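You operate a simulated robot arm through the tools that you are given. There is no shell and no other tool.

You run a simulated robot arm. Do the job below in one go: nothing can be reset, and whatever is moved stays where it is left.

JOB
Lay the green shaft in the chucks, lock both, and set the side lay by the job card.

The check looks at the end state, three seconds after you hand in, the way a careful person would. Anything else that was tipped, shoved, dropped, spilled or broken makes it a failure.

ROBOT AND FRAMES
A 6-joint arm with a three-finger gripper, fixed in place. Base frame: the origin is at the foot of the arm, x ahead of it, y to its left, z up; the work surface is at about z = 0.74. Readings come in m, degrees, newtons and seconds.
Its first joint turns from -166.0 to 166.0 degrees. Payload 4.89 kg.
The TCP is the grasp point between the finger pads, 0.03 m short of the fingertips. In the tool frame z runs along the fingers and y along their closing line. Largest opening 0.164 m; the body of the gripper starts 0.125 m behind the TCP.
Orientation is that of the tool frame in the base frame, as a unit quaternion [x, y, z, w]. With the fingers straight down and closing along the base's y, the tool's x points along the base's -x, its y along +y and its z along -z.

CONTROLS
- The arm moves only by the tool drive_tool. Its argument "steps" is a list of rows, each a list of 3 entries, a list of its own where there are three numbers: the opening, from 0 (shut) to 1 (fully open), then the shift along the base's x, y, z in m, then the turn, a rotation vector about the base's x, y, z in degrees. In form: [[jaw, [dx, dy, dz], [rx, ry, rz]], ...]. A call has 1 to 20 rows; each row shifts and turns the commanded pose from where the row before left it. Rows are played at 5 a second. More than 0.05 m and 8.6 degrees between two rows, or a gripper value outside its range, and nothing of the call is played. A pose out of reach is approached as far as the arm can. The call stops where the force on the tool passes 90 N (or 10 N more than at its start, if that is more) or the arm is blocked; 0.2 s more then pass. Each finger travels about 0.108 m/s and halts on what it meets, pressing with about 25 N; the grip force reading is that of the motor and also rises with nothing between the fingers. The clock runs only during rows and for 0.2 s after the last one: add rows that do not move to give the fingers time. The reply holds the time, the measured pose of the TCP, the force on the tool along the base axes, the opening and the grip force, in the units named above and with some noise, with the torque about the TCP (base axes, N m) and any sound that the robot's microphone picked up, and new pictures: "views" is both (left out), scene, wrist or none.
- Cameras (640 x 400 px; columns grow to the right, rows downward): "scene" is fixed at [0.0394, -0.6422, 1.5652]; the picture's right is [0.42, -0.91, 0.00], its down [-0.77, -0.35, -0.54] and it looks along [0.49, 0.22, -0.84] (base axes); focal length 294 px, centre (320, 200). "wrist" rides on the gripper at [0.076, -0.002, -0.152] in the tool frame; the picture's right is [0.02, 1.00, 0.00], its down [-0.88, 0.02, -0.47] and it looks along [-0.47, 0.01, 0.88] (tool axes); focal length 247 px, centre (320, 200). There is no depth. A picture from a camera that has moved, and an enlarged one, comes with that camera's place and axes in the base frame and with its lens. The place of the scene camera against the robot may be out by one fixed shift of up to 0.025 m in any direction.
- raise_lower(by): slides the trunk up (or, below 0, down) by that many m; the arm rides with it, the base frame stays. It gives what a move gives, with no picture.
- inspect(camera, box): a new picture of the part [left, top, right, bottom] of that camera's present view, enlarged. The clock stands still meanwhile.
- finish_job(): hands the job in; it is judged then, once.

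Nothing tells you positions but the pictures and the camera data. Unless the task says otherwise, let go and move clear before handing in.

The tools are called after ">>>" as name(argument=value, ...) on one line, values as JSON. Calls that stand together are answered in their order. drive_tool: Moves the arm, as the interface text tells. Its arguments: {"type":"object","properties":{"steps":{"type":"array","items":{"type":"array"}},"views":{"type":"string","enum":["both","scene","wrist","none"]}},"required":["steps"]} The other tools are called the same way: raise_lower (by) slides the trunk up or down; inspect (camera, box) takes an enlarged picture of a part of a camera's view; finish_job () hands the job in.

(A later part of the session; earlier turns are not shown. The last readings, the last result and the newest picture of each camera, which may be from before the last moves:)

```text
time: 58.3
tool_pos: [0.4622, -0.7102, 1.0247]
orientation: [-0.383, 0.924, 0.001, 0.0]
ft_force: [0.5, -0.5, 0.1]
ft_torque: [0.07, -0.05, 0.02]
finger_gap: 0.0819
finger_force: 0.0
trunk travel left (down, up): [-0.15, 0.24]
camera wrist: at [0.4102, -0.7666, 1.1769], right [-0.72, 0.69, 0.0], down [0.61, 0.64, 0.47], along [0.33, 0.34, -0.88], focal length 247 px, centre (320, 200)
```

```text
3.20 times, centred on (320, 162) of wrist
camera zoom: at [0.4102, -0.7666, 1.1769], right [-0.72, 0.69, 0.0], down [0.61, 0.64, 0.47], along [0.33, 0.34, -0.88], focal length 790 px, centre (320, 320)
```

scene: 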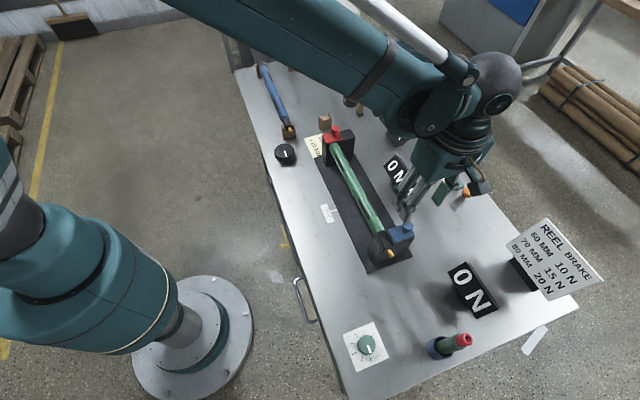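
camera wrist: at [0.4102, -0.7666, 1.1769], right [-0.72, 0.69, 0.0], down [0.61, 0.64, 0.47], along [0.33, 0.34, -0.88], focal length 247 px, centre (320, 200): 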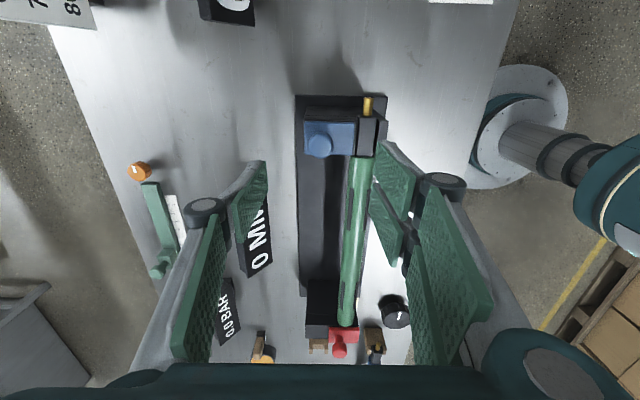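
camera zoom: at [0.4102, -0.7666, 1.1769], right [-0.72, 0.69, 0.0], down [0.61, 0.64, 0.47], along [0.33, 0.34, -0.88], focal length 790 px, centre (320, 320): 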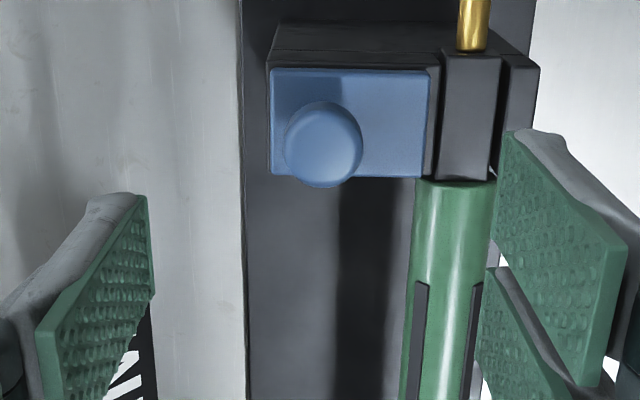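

>>> drive_tool(steps=[[0.5, [0, 0, -0.035], [0, 0, 0]], [0.5, [0, 0, -0.035], [0, 0, 0]], [0.5, [0, 0, -0.033], [0, 0, 0]], [0.5, [0, 0, 0], [0, 0, 0]]])

>>> inspect(camera="scene", box=[370, 190, 430, 250])

```text
time: 59.3
tool_pos: [0.4623, -0.7106, 0.92]
orientation: [-0.383, 0.924, 0.001, 0.0]
ft_force: [0.0, -0.3, -1.6]
ft_torque: [0.02, 0.02, -0.01]
finger_gap: 0.0821
finger_force: 0.1
trunk travel left (down, up): [-0.15, 0.24]
camera wrist: at [0.4099, -0.7672, 1.0731], right [-0.72, 0.69, 0.0], down [0.61, 0.64, 0.47], along [0.33, 0.34, -0.88], focal length 247 px, centre (320, 200)
```

scene: 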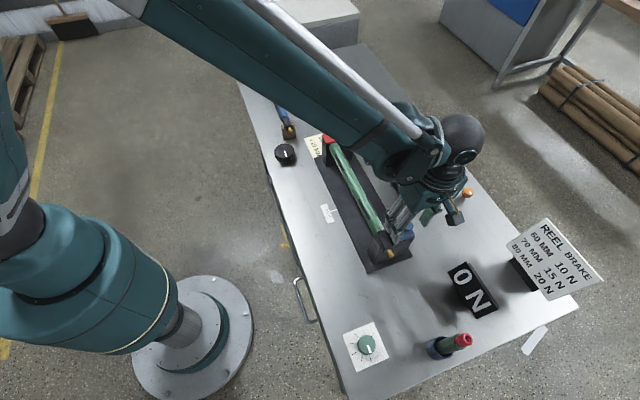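
wrist: 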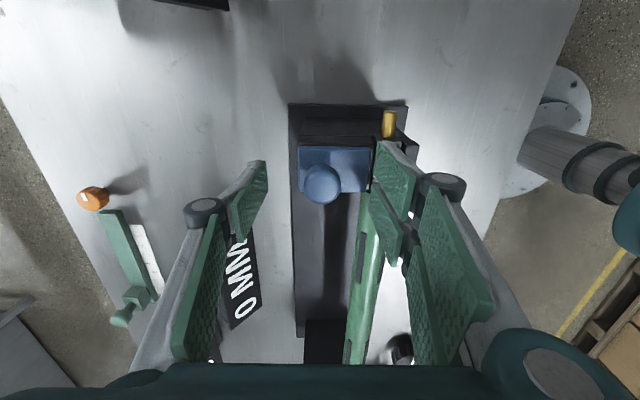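

```text
6.67 times, centred on (400, 220) of scene
camera zoom: at [0.0394, -0.6422, 1.5652], right [0.42, -0.91, 0.0], down [-0.77, -0.35, -0.54], along [0.49, 0.22, -0.84], focal length 1959 px, centre (-213, 67)
```

zoom: 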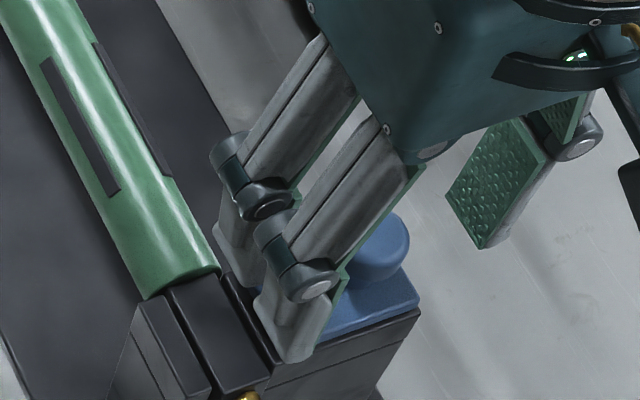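

>>> drive_tool(steps=[[0.5, [-0.0006, 0.0006, -0.005], [0, 0, 0]], [0.35, [0, 0, 0], [0, 0, 0]], [0.2, [0, 0, 0], [0, 0, 0]], [0.1, [0, 0, 0], [0, 0, 0]], [0.1, [0, 0, 0], [0, 0, 0]]], views="none")

>>> drive_tool(steps=[[0.1, [-0.0028, 0.0028, 0], [0, 0, 0]], [0.1, [-0.0028, 0.0028, 0], [0, 0, 0]], [0.1, [0, 0, 0], [0, 0, 0]]])

```text
time: 60.5
tool_pos: [0.4628, -0.7101, 0.9163]
orientation: [-0.382, 0.924, 0.001, -0.001]
ft_force: [-2.6, 3.4, -4.2]
ft_torque: [0.07, 0.11, 0.01]
finger_gap: 0.0263
finger_force: 44.8
trunk travel left (down, up): [-0.15, 0.24]
```

```text
time: 61.3
tool_pos: [0.4559, -0.7043, 0.917]
orientation: [-0.384, 0.923, 0.001, -0.001]
ft_force: [-0.3, 0.3, 11.0]
ft_torque: [0.03, -0.02, 0.03]
finger_gap: 0.026
finger_force: 44.7
trunk travel left (down, up): [-0.15, 0.24]
camera wrist: at [0.4035, -0.7607, 1.0687], right [-0.72, 0.69, 0.0], down [0.61, 0.64, 0.47], along [0.33, 0.34, -0.88], focal length 247 px, centre (320, 200)
```

scene: 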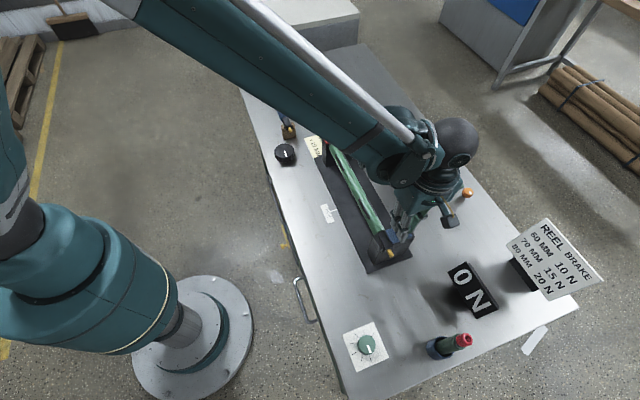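
wrist: 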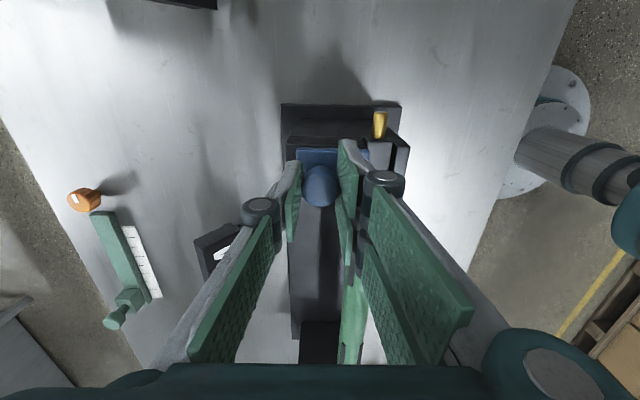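

The blue lid slides smoothly. I'll carry on toward its stop, about 36 mm more.

>>> drive_tool(steps=[[0.1, [-0.0028, 0.0028, 0.0005], [0, 0, 0]], [0.1, [-0.0028, 0.0028, 0], [0, 0, 0]], [0.1, [-0.0028, 0.0028, 0], [0, 0, 0]], [0.1, [-0.0028, 0.0028, 0], [0, 0, 0]], [0.1, [0, 0, 0], [0, 0, 0]]], views="none")

>>> drive_tool(steps=[[0.1, [-0.0028, 0.0028, 0], [0, 0, 0]], [0.1, [-0.0028, 0.0028, 0], [0, 0, 0]], [0.1, [-0.0028, 0.0028, 0], [0, 0, 0]], [0.1, [0, 0, 0], [0, 0, 0]]], views="none")

>>> drive_tool(steps=[[0.1, [-0.0021, 0.0021, 0], [0, 0, 0]], [0.1, [-0.0018, 0.0018, 0], [0, 0, 0]], [0.1, [0, 0, 0], [0, 0, 0]]], views="wrist")

>>> inspect(camera="scene", box=[360, 200, 420, 260])

```text
time: 62.5
tool_pos: [0.4457, -0.6924, 0.9161]
orientation: [-0.383, 0.924, 0.0, 0.0]
ft_force: [-1.4, -2.9, 11.2]
ft_torque: [-0.04, 0.0, 0.03]
finger_gap: 0.0261
finger_force: 45.7
trunk travel left (down, up): [-0.15, 0.24]
```

```text
time: 63.5
tool_pos: [0.4355, -0.6837, 0.9171]
orientation: [-0.382, 0.924, 0.001, -0.001]
ft_force: [1.3, 2.0, 19.0]
ft_torque: [0.19, -0.17, 0.05]
finger_gap: 0.0263
finger_force: 44.9
trunk travel left (down, up): [-0.15, 0.24]
```

```text
time: 64.3
tool_pos: [0.4326, -0.681, 0.9153]
orientation: [-0.383, 0.924, 0.001, -0.001]
ft_force: [7.3, 5.9, 25.9]
ft_torque: [0.22, -0.25, 0.09]
finger_gap: 0.0261
finger_force: 44.5
trunk travel left (down, up): [-0.15, 0.24]
camera wrist: at [0.3797, -0.7369, 1.0685], right [-0.72, 0.69, 0.0], down [0.61, 0.64, 0.47], along [0.33, 0.34, -0.88], focal length 247 px, centre (320, 200)
```

wrist: 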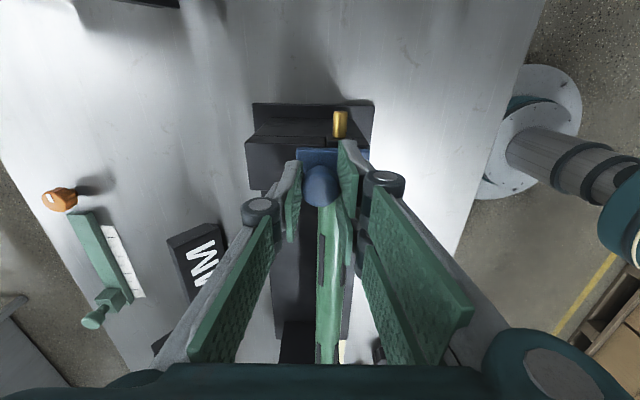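

```text
6.67 times, centred on (390, 230) of scene
camera zoom: at [0.0394, -0.6422, 1.5652], right [0.42, -0.91, 0.0], down [-0.77, -0.35, -0.54], along [0.49, 0.22, -0.84], focal length 1959 px, centre (-147, 0)
```

zoom: 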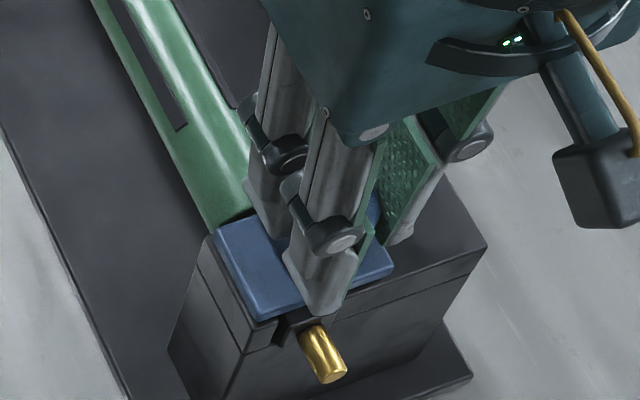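

>>> drive_tool(steps=[[0.1, [-0.0015, 0.0015, 0.001], [0, 0, 0]], [0.1, [-0.0014, 0.0014, 0], [0, 0, 0]], [0.1, [0, 0, 0], [0, 0, 0]]], views="none")

>>> inspect(camera="scene", box=[360, 200, 420, 260])

```text
time: 65.1
tool_pos: [0.4303, -0.6783, 0.9169]
orientation: [-0.383, 0.924, 0.001, -0.001]
ft_force: [16.4, -8.0, 8.5]
ft_torque: [-0.21, -0.34, -0.03]
finger_gap: 0.0262
finger_force: 45.4
trunk travel left (down, up): [-0.15, 0.24]
```

```text
6.67 times, centred on (390, 230) of scene
camera zoom: at [0.0394, -0.6422, 1.5652], right [0.42, -0.91, 0.0], down [-0.77, -0.35, -0.54], along [0.49, 0.22, -0.84], focal length 1959 px, centre (-147, 0)
```

zoom: 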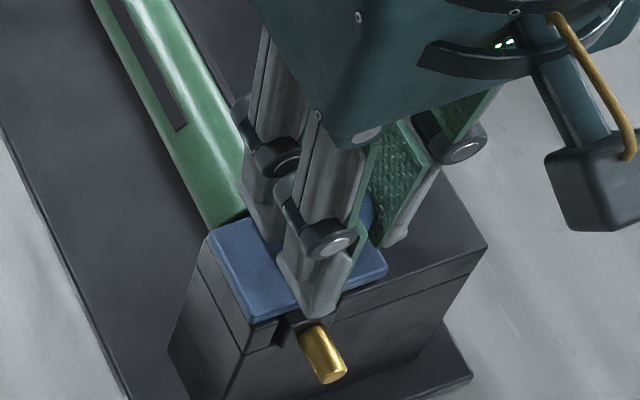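

One more nudge to make sure of the stop, then release and rise.

>>> drive_tool(steps=[[0.1, [-0.0011, 0.0011, 0], [0, 0, 0]], [0.1, [0, 0, 0], [0, 0, 0]]], views="none")

>>> drive_tool(steps=[[0.1, [0.0018, -0.0018, 0], [0, 0, 0]], [0.25, [0, 0, 0], [0, 0, 0]], [0.4, [0, 0, 0], [0, 0, 0]], [0.45, [0, 0, 0], [0, 0, 0]], [0.45, [0, 0, 0.03], [0, 0, 0]], [0.45, [0, 0, 0.04], [0, 0, 0]], [0.45, [0, 0, 0.04], [0, 0, 0]], [0.45, [0, 0, 0], [0, 0, 0]]])

>>> inspect(camera="scene", box=[300, 110, 440, 280])

>>> inspect(camera="scene", box=[265, 125, 355, 235])

```text
time: 65.7
tool_pos: [0.4316, -0.6775, 0.9147]
orientation: [-0.383, 0.924, 0.0, 0.0]
ft_force: [39.2, -32.9, 20.2]
ft_torque: [-0.66, -0.86, -0.08]
finger_gap: 0.0264
finger_force: 44.7
trunk travel left (down, up): [-0.15, 0.24]
```

```text
time: 67.5
tool_pos: [0.4311, -0.6789, 1.0266]
orientation: [-0.383, 0.924, 0.001, -0.001]
ft_force: [1.0, 1.0, 0.2]
ft_torque: [-0.05, 0.02, -0.02]
finger_gap: 0.0738
finger_force: 0.1
trunk travel left (down, up): [-0.15, 0.24]
camera wrist: at [0.3773, -0.7346, 1.1797], right [-0.72, 0.69, 0.0], down [0.61, 0.64, 0.47], along [0.33, 0.34, -0.88], focal length 247 px, centre (320, 200)
```

scene: 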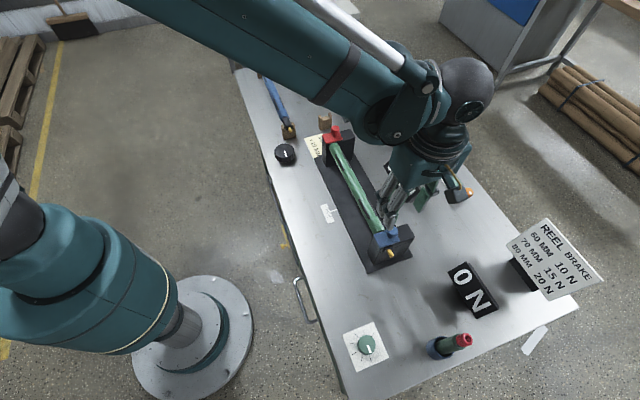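
wrist: 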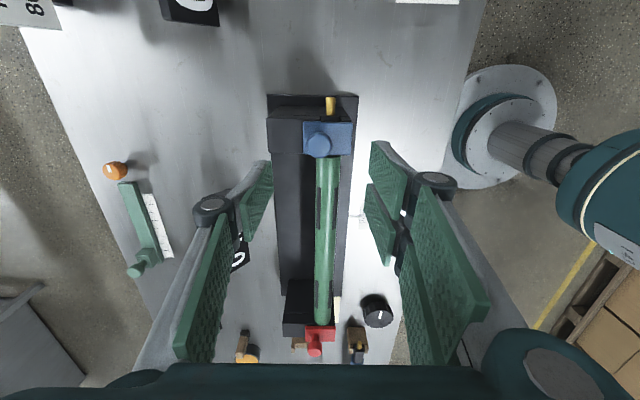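

```text
2.35 times, centred on (370, 195) of scene
camera zoom: at [0.0394, -0.6422, 1.5652], right [0.42, -0.91, 0.0], down [-0.77, -0.35, -0.54], along [0.49, 0.22, -0.84], focal length 691 px, centre (202, 212)
```

zoom: 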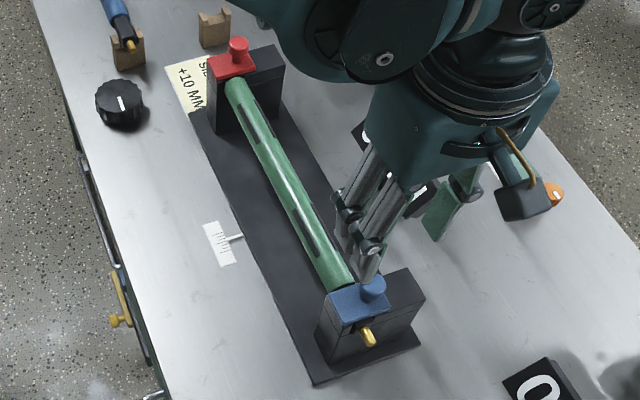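

```text
3.64 times, centred on (310, 180) of scene
camera zoom: at [0.0394, -0.6422, 1.5652], right [0.42, -0.91, 0.0], down [-0.77, -0.35, -0.54], along [0.49, 0.22, -0.84], focal length 1069 px, centre (356, 273)
```

zoom: 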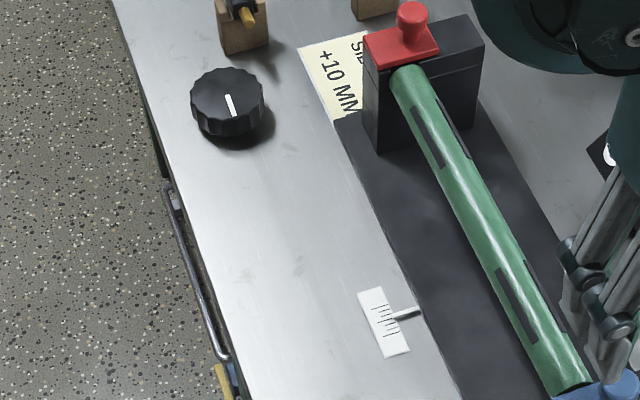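

Both chucks are locked. Next is the side lay. The black knob beside the card and bed looks like its control, so I'll move above it.

>>> drive_tool(steps=[[0.5, [0.0202, 0.0393, 0], [0, 0, 0]], [0.5, [0.0202, 0.0393, 0], [0, 0, 0]], [0.5, [0.0202, 0.0393, 0], [0, 0, 0]], [0.5, [0.0202, 0.0393, 0], [0, 0, 0]], [0.5, [0.0202, 0.0393, 0], [0, 0, 0]], [0.5, [0.0202, 0.0393, 0], [0, 0, 0]], [0.5, [0.0202, 0.0393, 0], [0, 0, 0]], [0.5, [0.0202, 0.0393, 0], [0, 0, 0]], [0.5, [0.0202, 0.0393, 0], [0, 0, 0]], [0.5, [0.0202, 0.0393, 0], [0, 0, 0]], [0.5, [0.0202, 0.0393, 0], [0, 0, 0]], [0.5, [0, 0, 0], [0, 0, 0]]])

>>> inspect(camera="wrist", box=[240, 80, 400, 205])

>>> inspect(camera="scene", box=[300, 190, 360, 230])

```text
time: 70.1
tool_pos: [0.6529, -0.2461, 1.0299]
orientation: [-0.383, 0.924, 0.001, 0.0]
ft_force: [-1.0, -0.4, 0.6]
ft_torque: [0.04, -0.03, -0.01]
finger_gap: 0.082
finger_force: 0.2
trunk travel left (down, up): [-0.15, 0.24]
camera wrist: at [0.601, -0.3025, 1.1819], right [-0.72, 0.69, 0.0], down [0.61, 0.64, 0.47], along [0.33, 0.34, -0.88], focal length 247 px, centre (320, 200)
```

scene: 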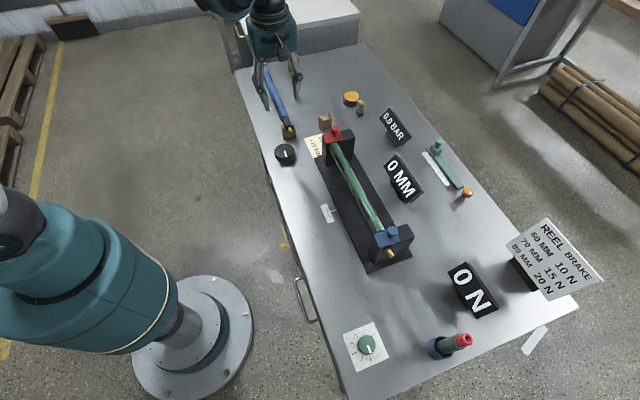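
wrist: 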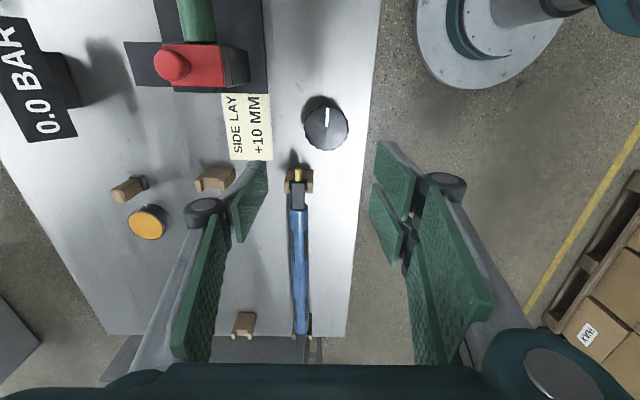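

```text
3.20 times, centred on (320, 142) of wrist
camera zoom: at [0.601, -0.3025, 1.1819], right [-0.72, 0.69, 0.0], down [0.61, 0.64, 0.47], along [0.33, 0.34, -0.88], focal length 790 px, centre (320, 384)
```

zoom: 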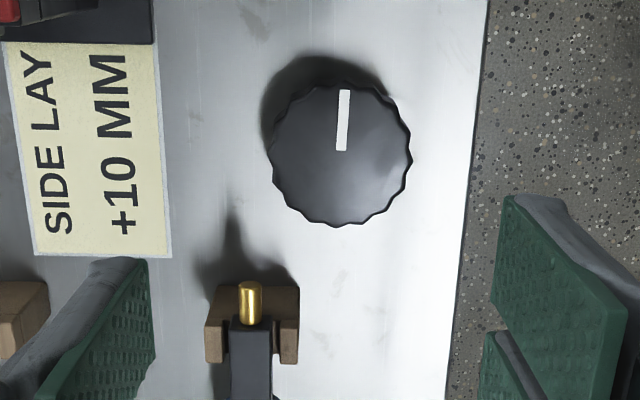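

```text
10.00 times, centred on (330, 210) of scene
camera zoom: at [0.0394, -0.6422, 1.5652], right [0.42, -0.91, 0.0], down [-0.77, -0.35, -0.54], along [0.49, 0.22, -0.84], focal length 2939 px, centre (220, 100)
```

zoom: 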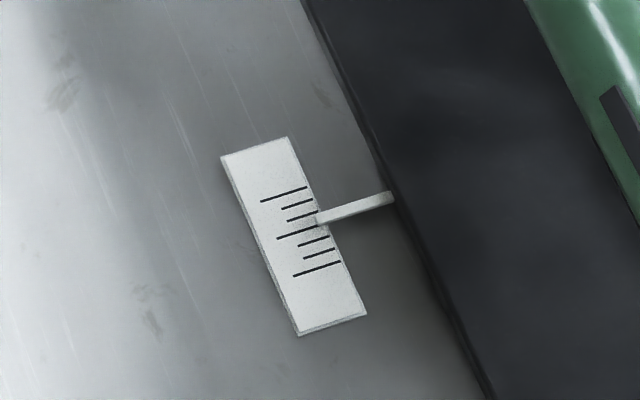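

The knob is about 70 mm across with its centre near (0.651, -0.235). I'll line up over it and come down partway with the jaws at about 0.1 m.

>>> drive_tool(steps=[[0.6, [-0.0022, 0.0106, -0.03], [0, 0, 0]], [0.6, [0, 0, -0.045], [0, 0, 0]], [0.6, [0, 0, -0.045], [0, 0, 0]], [0.6, [0, 0, 0], [0, 0, 0]]])

>>> inspect(camera="wrist", box=[240, 110, 400, 235])

>>> inspect(camera="scene", box=[250, 100, 330, 170])

```text
time: 71.1
tool_pos: [0.6509, -0.2361, 0.9064]
orientation: [-0.383, 0.924, 0.002, 0.0]
ft_force: [-0.2, 0.3, -0.2]
ft_torque: [0.03, -0.01, 0.01]
finger_gap: 0.0981
finger_force: 0.0
trunk travel left (down, up): [-0.15, 0.24]
camera wrist: at [0.5984, -0.2929, 1.0592], right [-0.72, 0.69, 0.0], down [0.61, 0.64, 0.47], along [0.33, 0.34, -0.88], focal length 247 px, centre (320, 200)
```

scene: 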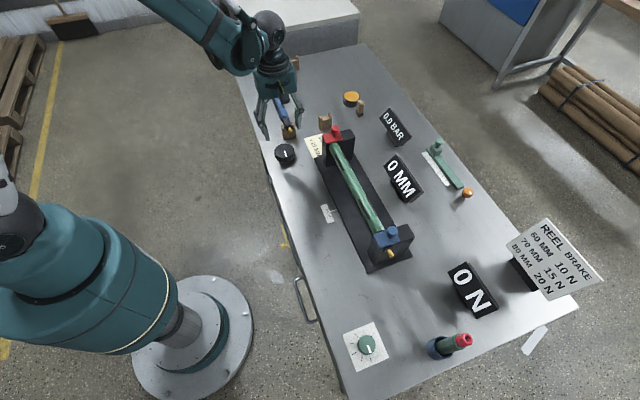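
wrist: 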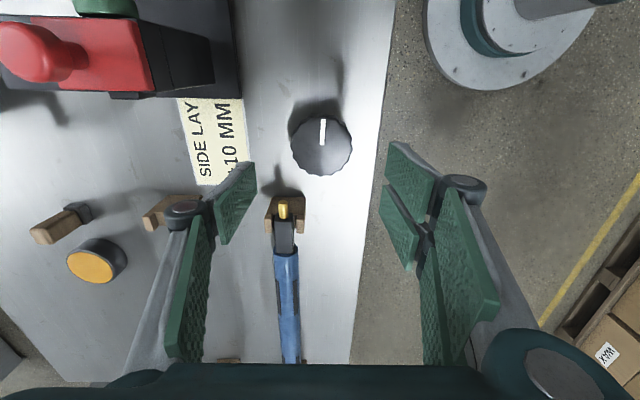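

```text
3.20 times, centred on (320, 172) of wrist
camera zoom: at [0.5984, -0.2929, 1.0592], right [-0.72, 0.69, 0.0], down [0.61, 0.64, 0.47], along [0.33, 0.34, -0.88], focal length 790 px, centre (320, 288)
```

zoom: 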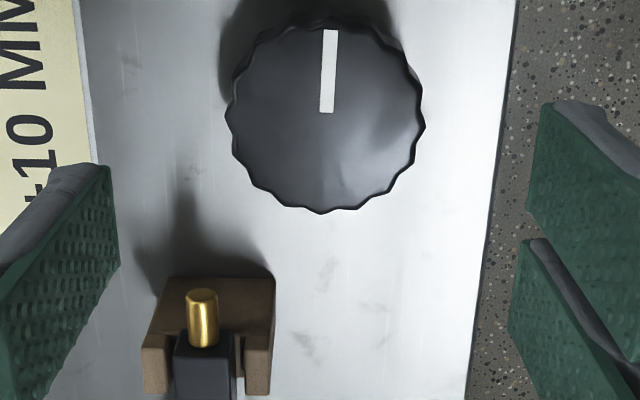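

```text
5.71 times, centred on (290, 135) of scene
camera zoom: at [0.0394, -0.6422, 1.5652], right [0.42, -0.91, 0.0], down [-0.77, -0.35, -0.54], along [0.49, 0.22, -0.84], focal length 1679 px, centre (491, 571)
```

zoom: 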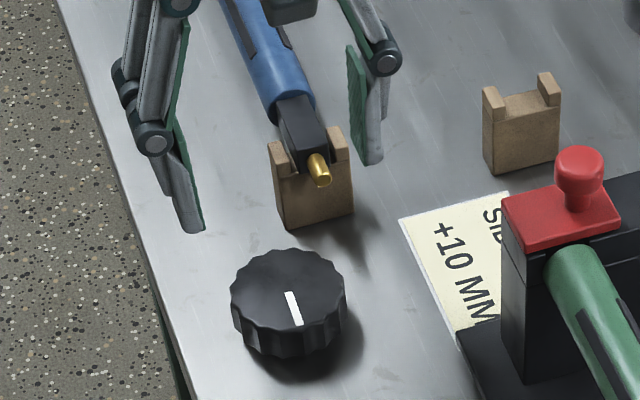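

>>> drive_tool(steps=[[0.6, [-0.001, 0.001, -0.04], [0, 0, 0]], [0.6, [0, 0, -0.04], [0, 0, 0]], [0.6, [0, 0, -0.03], [0, 0, 0]], [0.6, [0, 0, 0], [0, 0, 0]]])

>>> inspect(camera="scene", box=[250, 110, 330, 180])

```text
time: 72.1
tool_pos: [0.6508, -0.2353, 0.7956]
orientation: [-0.383, 0.924, 0.001, 0.0]
ft_force: [0.5, 0.0, -0.5]
ft_torque: [0.01, 0.03, 0.0]
finger_gap: 0.0985
finger_force: 0.2
trunk travel left (down, up): [-0.15, 0.24]
camera wrist: at [0.5981, -0.2929, 0.9479], right [-0.72, 0.69, 0.0], down [0.61, 0.64, 0.47], along [0.33, 0.34, -0.88], focal length 247 px, centre (320, 200)
```

scene: 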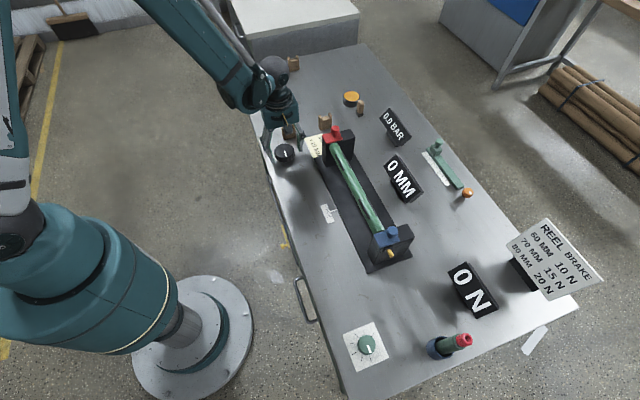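
wrist: 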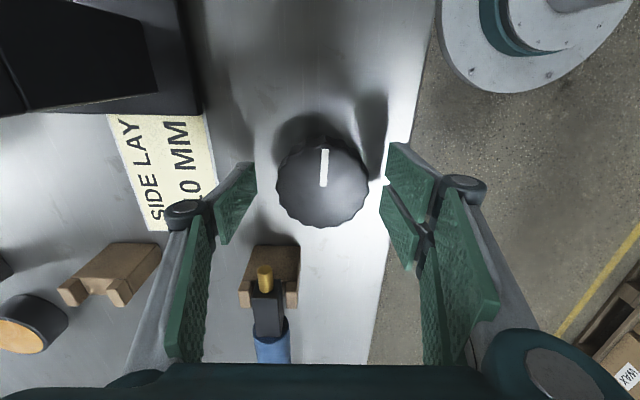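

```text
5.71 times, centred on (290, 145) of scene
camera zoom: at [0.0394, -0.6422, 1.5652], right [0.42, -0.91, 0.0], down [-0.77, -0.35, -0.54], along [0.49, 0.22, -0.84], focal length 1679 px, centre (491, 514)
```

zoom: 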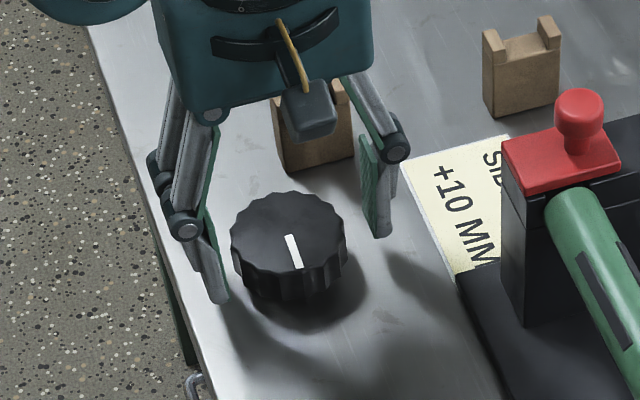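

>>> drive_tool(steps=[[0.6, [0, 0, -0.015], [0, 0, 0]], [0.5, [0, 0, 0], [0, 0, 0]], [0.4, [0, 0, 0], [0, 0, 0]], [0.3, [0, 0, 0], [0, 0, 0]], [0.3, [0, 0, 0], [0, 0, 0]]])

>>> inspect(camera="scene", box=[250, 110, 330, 180])

```text
time: 73.3
tool_pos: [0.6483, -0.235, 0.7816]
orientation: [-0.382, 0.924, 0.002, 0.0]
ft_force: [-21.8, 22.6, -7.5]
ft_torque: [0.84, 0.78, 0.21]
finger_gap: 0.0713
finger_force: 45.0
trunk travel left (down, up): [-0.15, 0.24]
camera wrist: at [0.5966, -0.2917, 0.9335], right [-0.72, 0.69, 0.0], down [0.61, 0.64, 0.47], along [0.32, 0.34, -0.88], focal length 247 px, centre (320, 200)
```

scene: 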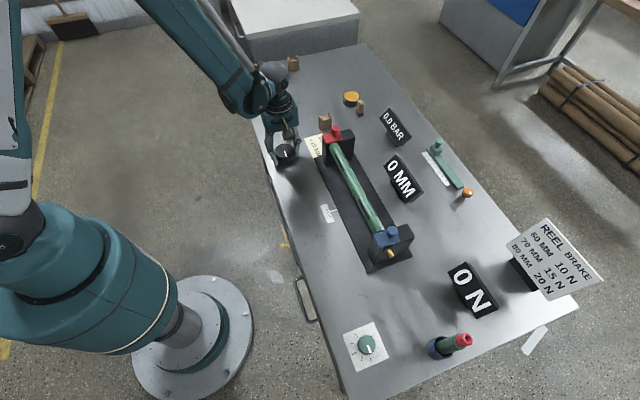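
wrist: 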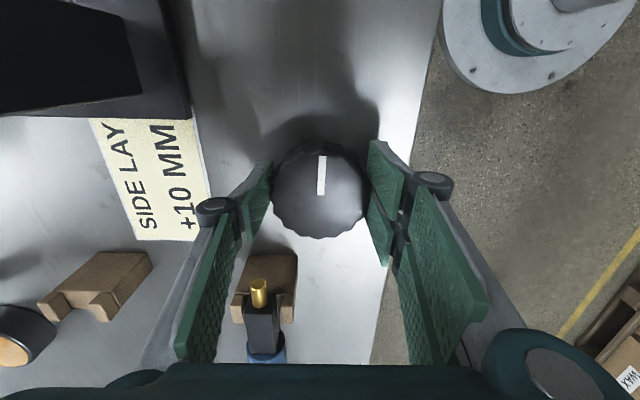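

```text
5.71 times, centred on (290, 145) of scene
camera zoom: at [0.0394, -0.6422, 1.5652], right [0.42, -0.91, 0.0], down [-0.77, -0.35, -0.54], along [0.49, 0.22, -0.84], focal length 1679 px, centre (491, 514)
```

zoom: 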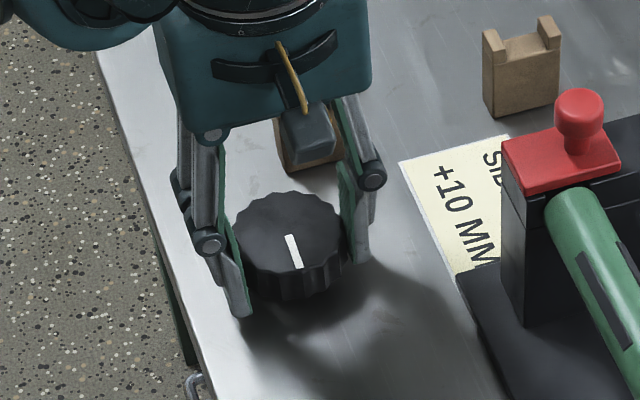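

The knob is gripped (71 mm). I'll centre the gripper on it, turn a small trial angle, and watch the pointer and the displays.

>>> drive_tool(steps=[[0.3, [-0.0011, 0.0011, 0], [0, 0, 0]], [0.3, [0, 0, 0], [0, 0, 0]]], views="none")

>>> drive_tool(steps=[[0.3, [0, 0, 0], [0, 0, 5]], [0.3, [0, 0, 0], [0, 0, 5]], [0.3, [0, 0, 0], [0, 0, 5]], [0.3, [0, 0, 0], [0, 0, 0]]])

>>> inspect(camera="scene", box=[300, 190, 360, 230])

>>> inspect(camera="scene", box=[370, 100, 490, 210])

>>> inspect(camera="scene", box=[250, 110, 330, 180])

```text
time: 73.9
tool_pos: [0.6495, -0.2344, 0.782]
orientation: [-0.382, 0.924, 0.0, -0.001]
ft_force: [-11.5, 7.9, -8.5]
ft_torque: [0.15, 0.33, 0.08]
finger_gap: 0.0709
finger_force: 45.0
trunk travel left (down, up): [-0.15, 0.24]
```

```text
time: 74.9
tool_pos: [0.6499, -0.2365, 0.7808]
orientation: [-0.5, 0.866, 0.0, 0.001]
ft_force: [37.3, -17.4, 0.5]
ft_torque: [-0.71, -1.29, -0.32]
finger_gap: 0.0711
finger_force: 45.3
trunk travel left (down, up): [-0.15, 0.24]
camera wrist: at [0.6136, -0.3041, 0.9336], right [-0.88, 0.48, 0.0], down [0.42, 0.77, 0.47], along [0.23, 0.41, -0.88], focal length 247 px, centre (320, 200)
```

scene: 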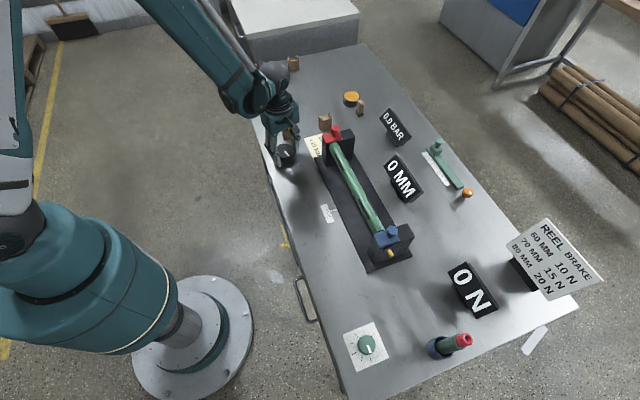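
wrist: 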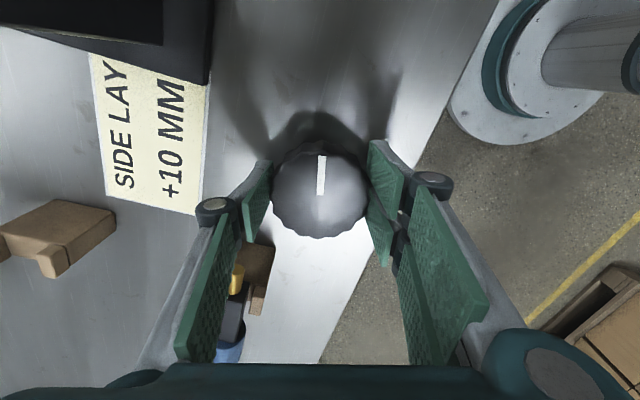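

```text
10.00 times, centred on (330, 210) of scene
camera zoom: at [0.0394, -0.6422, 1.5652], right [0.42, -0.91, 0.0], down [-0.77, -0.35, -0.54], along [0.49, 0.22, -0.84], focal length 2939 px, centre (220, 100)
```

zoom: 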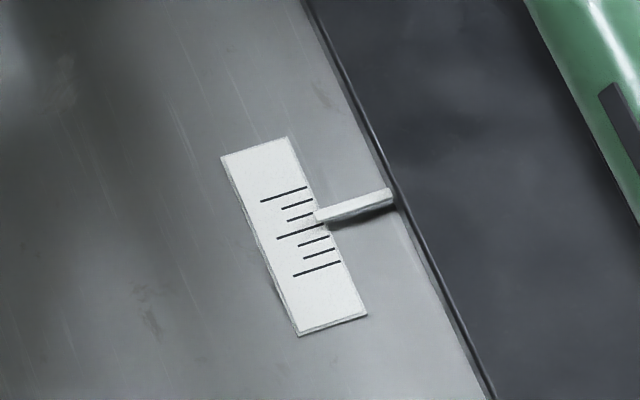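

```text
3.64 times, centred on (430, 155) of scene
camera zoom: at [0.0394, -0.6422, 1.5652], right [0.42, -0.91, 0.0], down [-0.77, -0.35, -0.54], along [0.49, 0.22, -0.84], focal length 1069 px, centre (-80, 364)
```

zoom: 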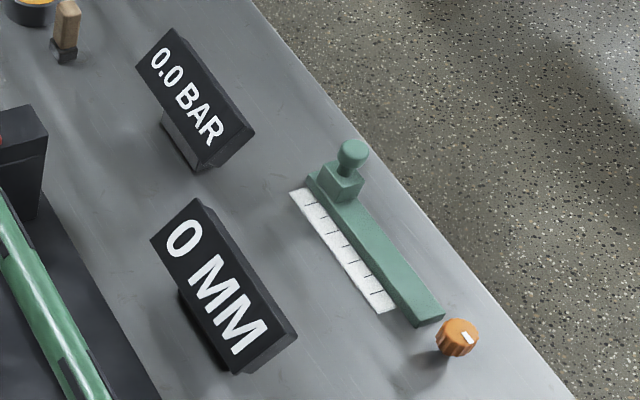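

```text
5.71 times, centred on (290, 145) of scene
camera zoom: at [0.0394, -0.6422, 1.5652], right [0.42, -0.91, 0.0], down [-0.77, -0.35, -0.54], along [0.49, 0.22, -0.84], focal length 1679 px, centre (491, 514)
```

zoom: 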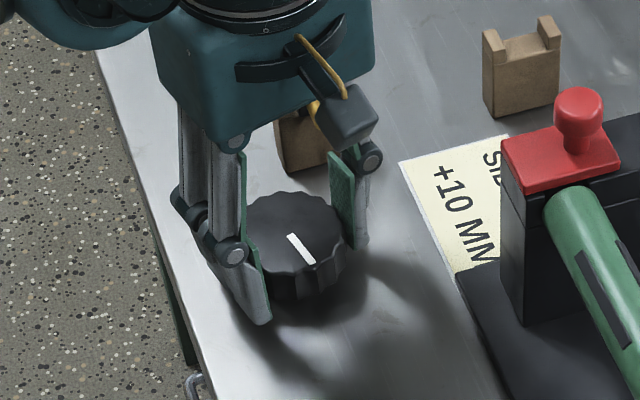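

The pointer moved slightly, so this knob does drive the bed. I'll turn further and watch which display responds.

>>> drive_tool(steps=[[0.3, [0.0, 0.0, 0], [0, 0, 5]], [0.3, [0, 0, 0], [0, 0, 5]], [0.3, [0, 0, 0], [0, 0, 5]], [0.3, [0, 0, 0], [0, 0, 5]], [0.3, [0, 0, 0], [0, 0, 0]]], views="none")

>>> inspect(camera="scene", box=[300, 190, 360, 230])

>>> inspect(camera="scene", box=[370, 100, 490, 210])

>>> inspect(camera="scene", box=[250, 110, 330, 180])

```text
time: 76.1
tool_pos: [0.6505, -0.2345, 0.7813]
orientation: [-0.643, 0.766, 0.0, 0.0]
ft_force: [62.9, -7.5, 10.0]
ft_torque: [-0.32, -2.37, -0.22]
finger_gap: 0.0756
finger_force: 33.9
trunk travel left (down, up): [-0.15, 0.24]
```

```text
10.00 times, centred on (330, 210) of scene
camera zoom: at [0.0394, -0.6422, 1.5652], right [0.42, -0.91, 0.0], down [-0.77, -0.35, -0.54], along [0.49, 0.22, -0.84], focal length 2939 px, centre (220, 100)
```

zoom: 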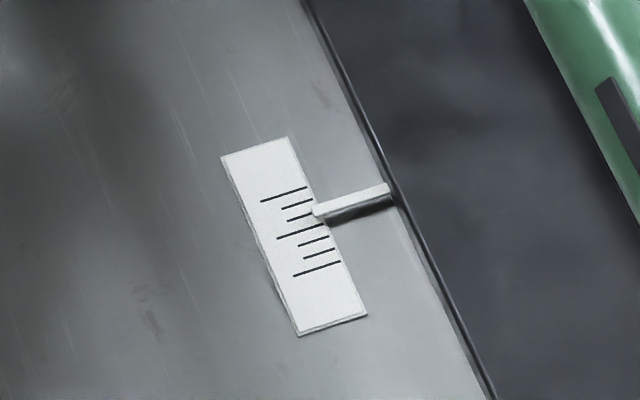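

```text
3.64 times, centred on (430, 155) of scene
camera zoom: at [0.0394, -0.6422, 1.5652], right [0.42, -0.91, 0.0], down [-0.77, -0.35, -0.54], along [0.49, 0.22, -0.84], focal length 1069 px, centre (-80, 364)
```

zoom: 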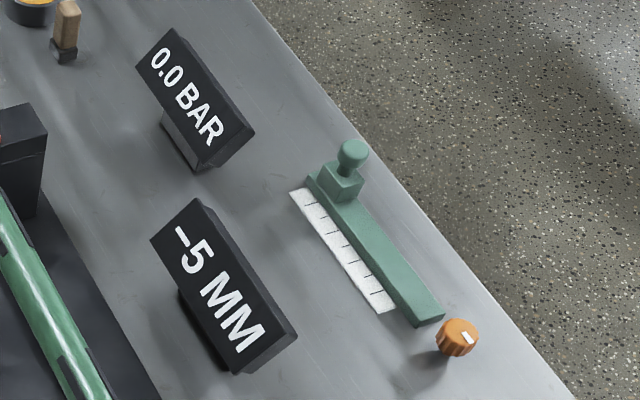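

```text
5.71 times, centred on (290, 145) of scene
camera zoom: at [0.0394, -0.6422, 1.5652], right [0.42, -0.91, 0.0], down [-0.77, -0.35, -0.54], along [0.49, 0.22, -0.84], focal length 1679 px, centre (491, 514)
```

zoom: 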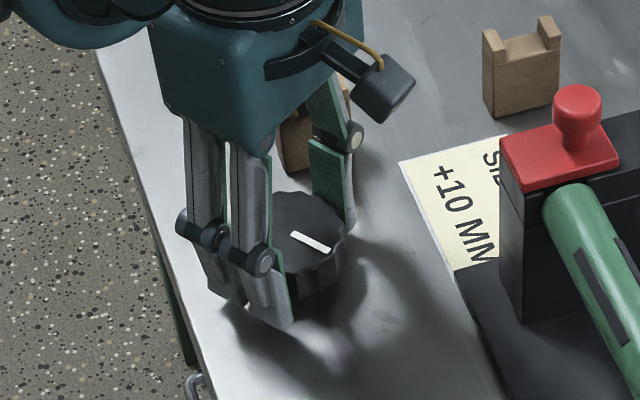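

The 0 MM display now reads −5 MM, so it shows the side lay and counter-clockwise is negative. The side force says the gripper is off the knob's axis in x, so I'll re-centre first.

>>> drive_tool(steps=[[0.3, [0.002, 0, 0], [0, 0, 0]], [0.3, [0, 0, 0], [0, 0, 0]]], views="none")

>>> drive_tool(steps=[[0.3, [0.002, 0, 0], [0, 0, 0]], [0.3, [0, 0, 0], [0, 0, 0]]], views="wrist")

```text
time: 76.7
tool_pos: [0.6529, -0.2351, 0.782]
orientation: [-0.643, 0.766, 0.0, -0.001]
ft_force: [56.3, -10.3, 5.2]
ft_torque: [-0.23, -1.72, -0.33]
finger_gap: 0.0727
finger_force: 28.6
trunk travel left (down, up): [-0.15, 0.24]
```

```text
time: 77.3
tool_pos: [0.6532, -0.2346, 0.7817]
orientation: [-0.643, 0.766, 0.0, -0.001]
ft_force: [42.9, -12.2, 11.0]
ft_torque: [-0.51, -1.82, -0.27]
finger_gap: 0.0713
finger_force: 44.6
trunk travel left (down, up): [-0.15, 0.24]
camera wrist: at [0.6418, -0.3111, 0.9336], right [-0.99, 0.15, 0.0], down [0.14, 0.87, 0.47], along [0.07, 0.47, -0.88], focal length 247 px, centre (320, 200)
```

wrist: 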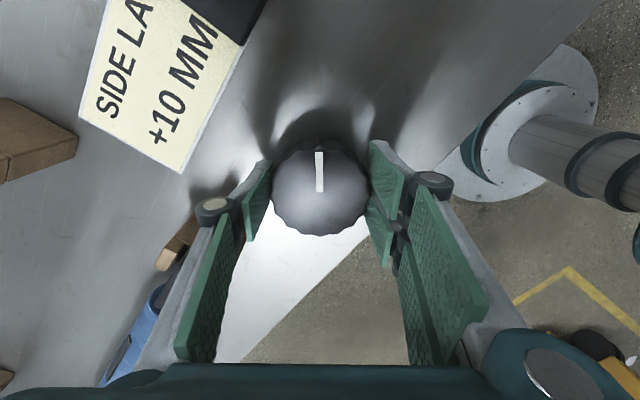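

>>> drive_tool(steps=[[0.3, [0.003, 0.003, 0], [0, 0, 0]], [0.3, [0, 0, 0], [0, 0, 0]]], views="none")

```text
time: 77.9
tool_pos: [0.6539, -0.2325, 0.782]
orientation: [-0.642, 0.767, 0.001, -0.002]
ft_force: [-1.3, -29.2, -11.6]
ft_torque: [-1.08, 0.62, -0.13]
finger_gap: 0.0709
finger_force: 45.0
trunk travel left (down, up): [-0.15, 0.24]
```

The x force is balanced now; a residual y offset remains. I'll open just a little, shift in y, and re-grip on the knob's axis.

>>> drive_tool(steps=[[0.47, [0, 0, 0], [0, 0, 0]], [0.47, [0, 0, 0], [0, 0, 0]], [0.47, [0, 0, 0], [0, 0, 0]]])

>>> inspect(camera="wrist", box=[220, 120, 420, 260])

>>> inspect(camera="scene", box=[250, 110, 330, 180])

```text
time: 78.7
tool_pos: [0.6567, -0.2312, 0.7816]
orientation: [-0.643, 0.766, 0.001, 0.0]
ft_force: [0.0, 0.0, -0.1]
ft_torque: [-0.01, 0.02, 0.01]
finger_gap: 0.077
finger_force: 0.0
trunk travel left (down, up): [-0.15, 0.24]
camera wrist: at [0.6441, -0.3078, 0.9346], right [-0.99, 0.15, 0.0], down [0.14, 0.87, 0.47], along [0.07, 0.47, -0.88], focal length 247 px, centre (320, 200)
```

scene: 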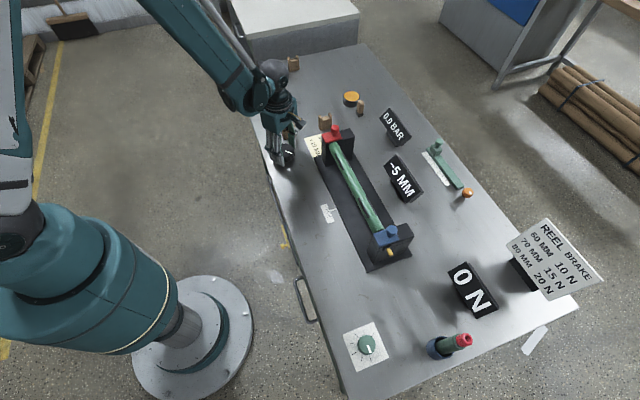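
wrist: 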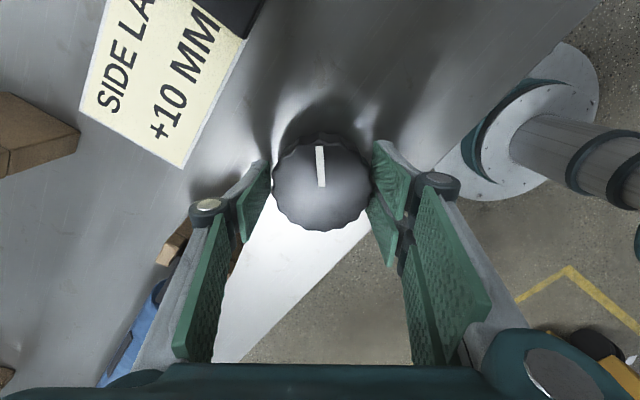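

```text
2.86 times, centred on (320, 190) of wrist
camera zoom: at [0.6441, -0.3078, 0.9346], right [-0.99, 0.15, 0.0], down [0.14, 0.87, 0.47], along [0.07, 0.47, -0.88], focal length 706 px, centre (320, 229)
```

zoom: 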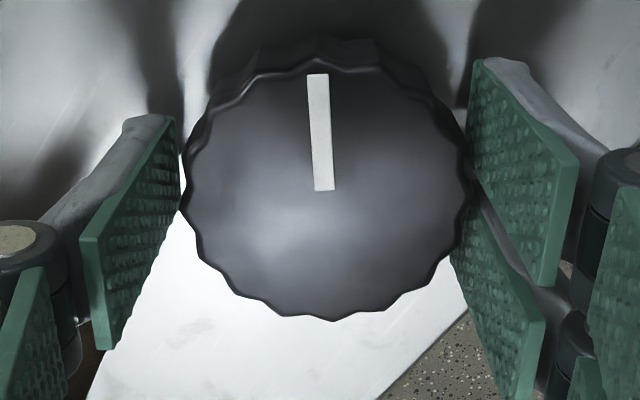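

```text
5.71 times, centred on (290, 145) of scene
camera zoom: at [0.0394, -0.6422, 1.5652], right [0.42, -0.91, 0.0], down [-0.77, -0.35, -0.54], along [0.49, 0.22, -0.84], focal length 1679 px, centre (491, 514)
```

zoom: 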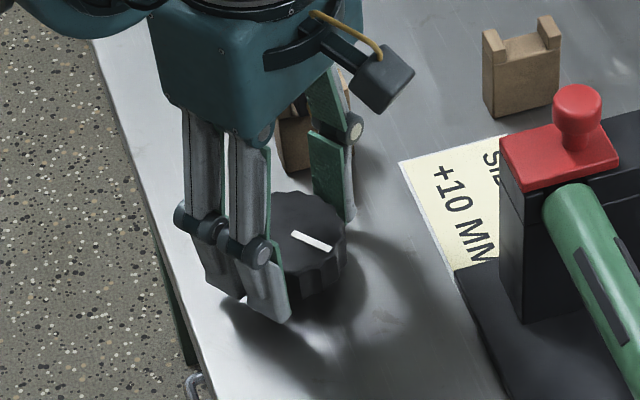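

>>> drive_tool(steps=[[0.3, [0, 0, 0], [0, 0, 0]], [0.3, [0, 0, 0], [0, 0, 0]], [0.3, [0, 0, 0], [0, 0, 0]], [0.3, [0, 0, 0], [0, 0, 0]]], views="none")

>>> drive_tool(steps=[[0.3, [0, 0, 0], [0, 0, -5]], [0.3, [0, 0, 0], [0, 0, -5]], [0.3, [0, 0, 0], [0, 0, -5]], [0.3, [0, 0, 0], [0, 0, 0]]], views="none")

```text
time: 79.7
tool_pos: [0.6537, -0.2308, 0.7825]
orientation: [-0.643, 0.766, 0.001, -0.001]
ft_force: [-27.6, 9.4, -8.1]
ft_torque: [0.34, 1.16, -0.01]
finger_gap: 0.0707
finger_force: 45.5
trunk travel left (down, up): [-0.15, 0.24]
```

```text
time: 80.7
tool_pos: [0.6544, -0.2318, 0.7811]
orientation: [-0.538, 0.843, 0.0, -0.001]
ft_force: [-43.8, 12.1, 1.8]
ft_torque: [0.51, 1.65, 0.07]
finger_gap: 0.0708
finger_force: 45.1
trunk travel left (down, up): [-0.15, 0.24]
```

The contact readings at three angles put the knob's axis at about (0.654, -0.229). I'll shift the gripper onto that axis and continue turning clockwise.

>>> drive_tool(steps=[[0.3, [-0.0024, 0.0019, 0], [0, 0, 0]], [0.3, [0, 0, 0], [0, 0, 0]]], views="none")

>>> drive_tool(steps=[[0.3, [0, 0, 0], [0, 0, -5]], [0.3, [0, 0, 0], [0, 0, -5]], [0.3, [0, 0, 0], [0, 0, -5]], [0.3, [0, 0, 0], [0, 0, -5]], [0.3, [0, 0, 0], [0, 0, 0]]])

>>> inspect(camera="scene", box=[300, 190, 360, 230])

>>> inspect(camera="scene", box=[370, 140, 440, 210])

```text
time: 81.3
tool_pos: [0.6532, -0.2308, 0.7828]
orientation: [-0.537, 0.843, 0.0, 0.001]
ft_force: [-6.0, -25.4, 25.6]
ft_torque: [-1.05, 0.37, 0.04]
finger_gap: 0.0705
finger_force: 44.8
trunk travel left (down, up): [-0.15, 0.24]
```

```text
time: 82.5
tool_pos: [0.6548, -0.2298, 0.7829]
orientation: [-0.383, 0.924, 0.0, 0.001]
ft_force: [22.2, -41.8, 34.4]
ft_torque: [-1.67, -1.25, 0.03]
finger_gap: 0.0708
finger_force: 44.7
trunk travel left (down, up): [-0.15, 0.24]
camera wrist: at [0.6007, -0.2868, 0.9346], right [-0.72, 0.69, 0.0], down [0.61, 0.64, 0.47], along [0.33, 0.34, -0.88], focal length 247 px, centre (320, 200)
```

scene: 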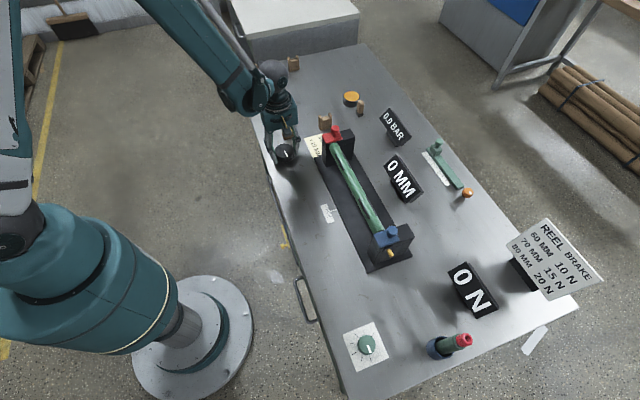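
wrist: 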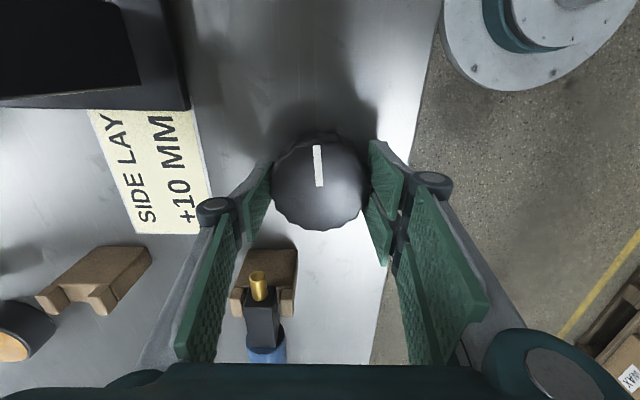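

```text
10.00 times, centred on (330, 210) of scene
camera zoom: at [0.0394, -0.6422, 1.5652], right [0.42, -0.91, 0.0], down [-0.77, -0.35, -0.54], along [0.49, 0.22, -0.84], focal length 2939 px, centre (220, 100)
```

zoom: 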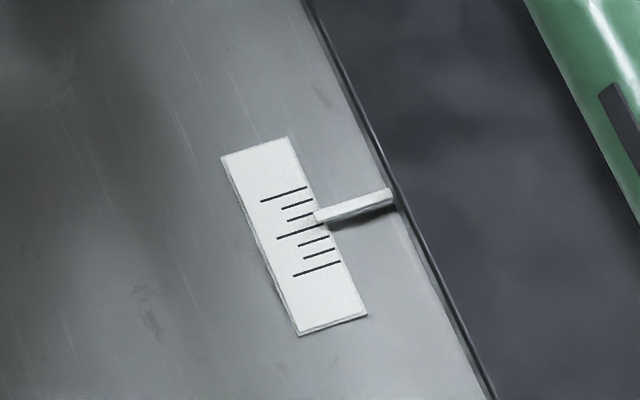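

```text
5.71 times, centred on (405, 175) of scene
camera zoom: at [0.0394, -0.6422, 1.5652], right [0.42, -0.91, 0.0], down [-0.77, -0.35, -0.54], along [0.49, 0.22, -0.84], focal length 1679 px, centre (-166, 343)
```

zoom: 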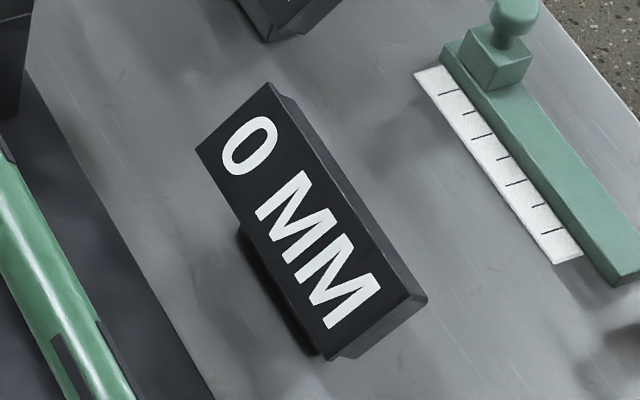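

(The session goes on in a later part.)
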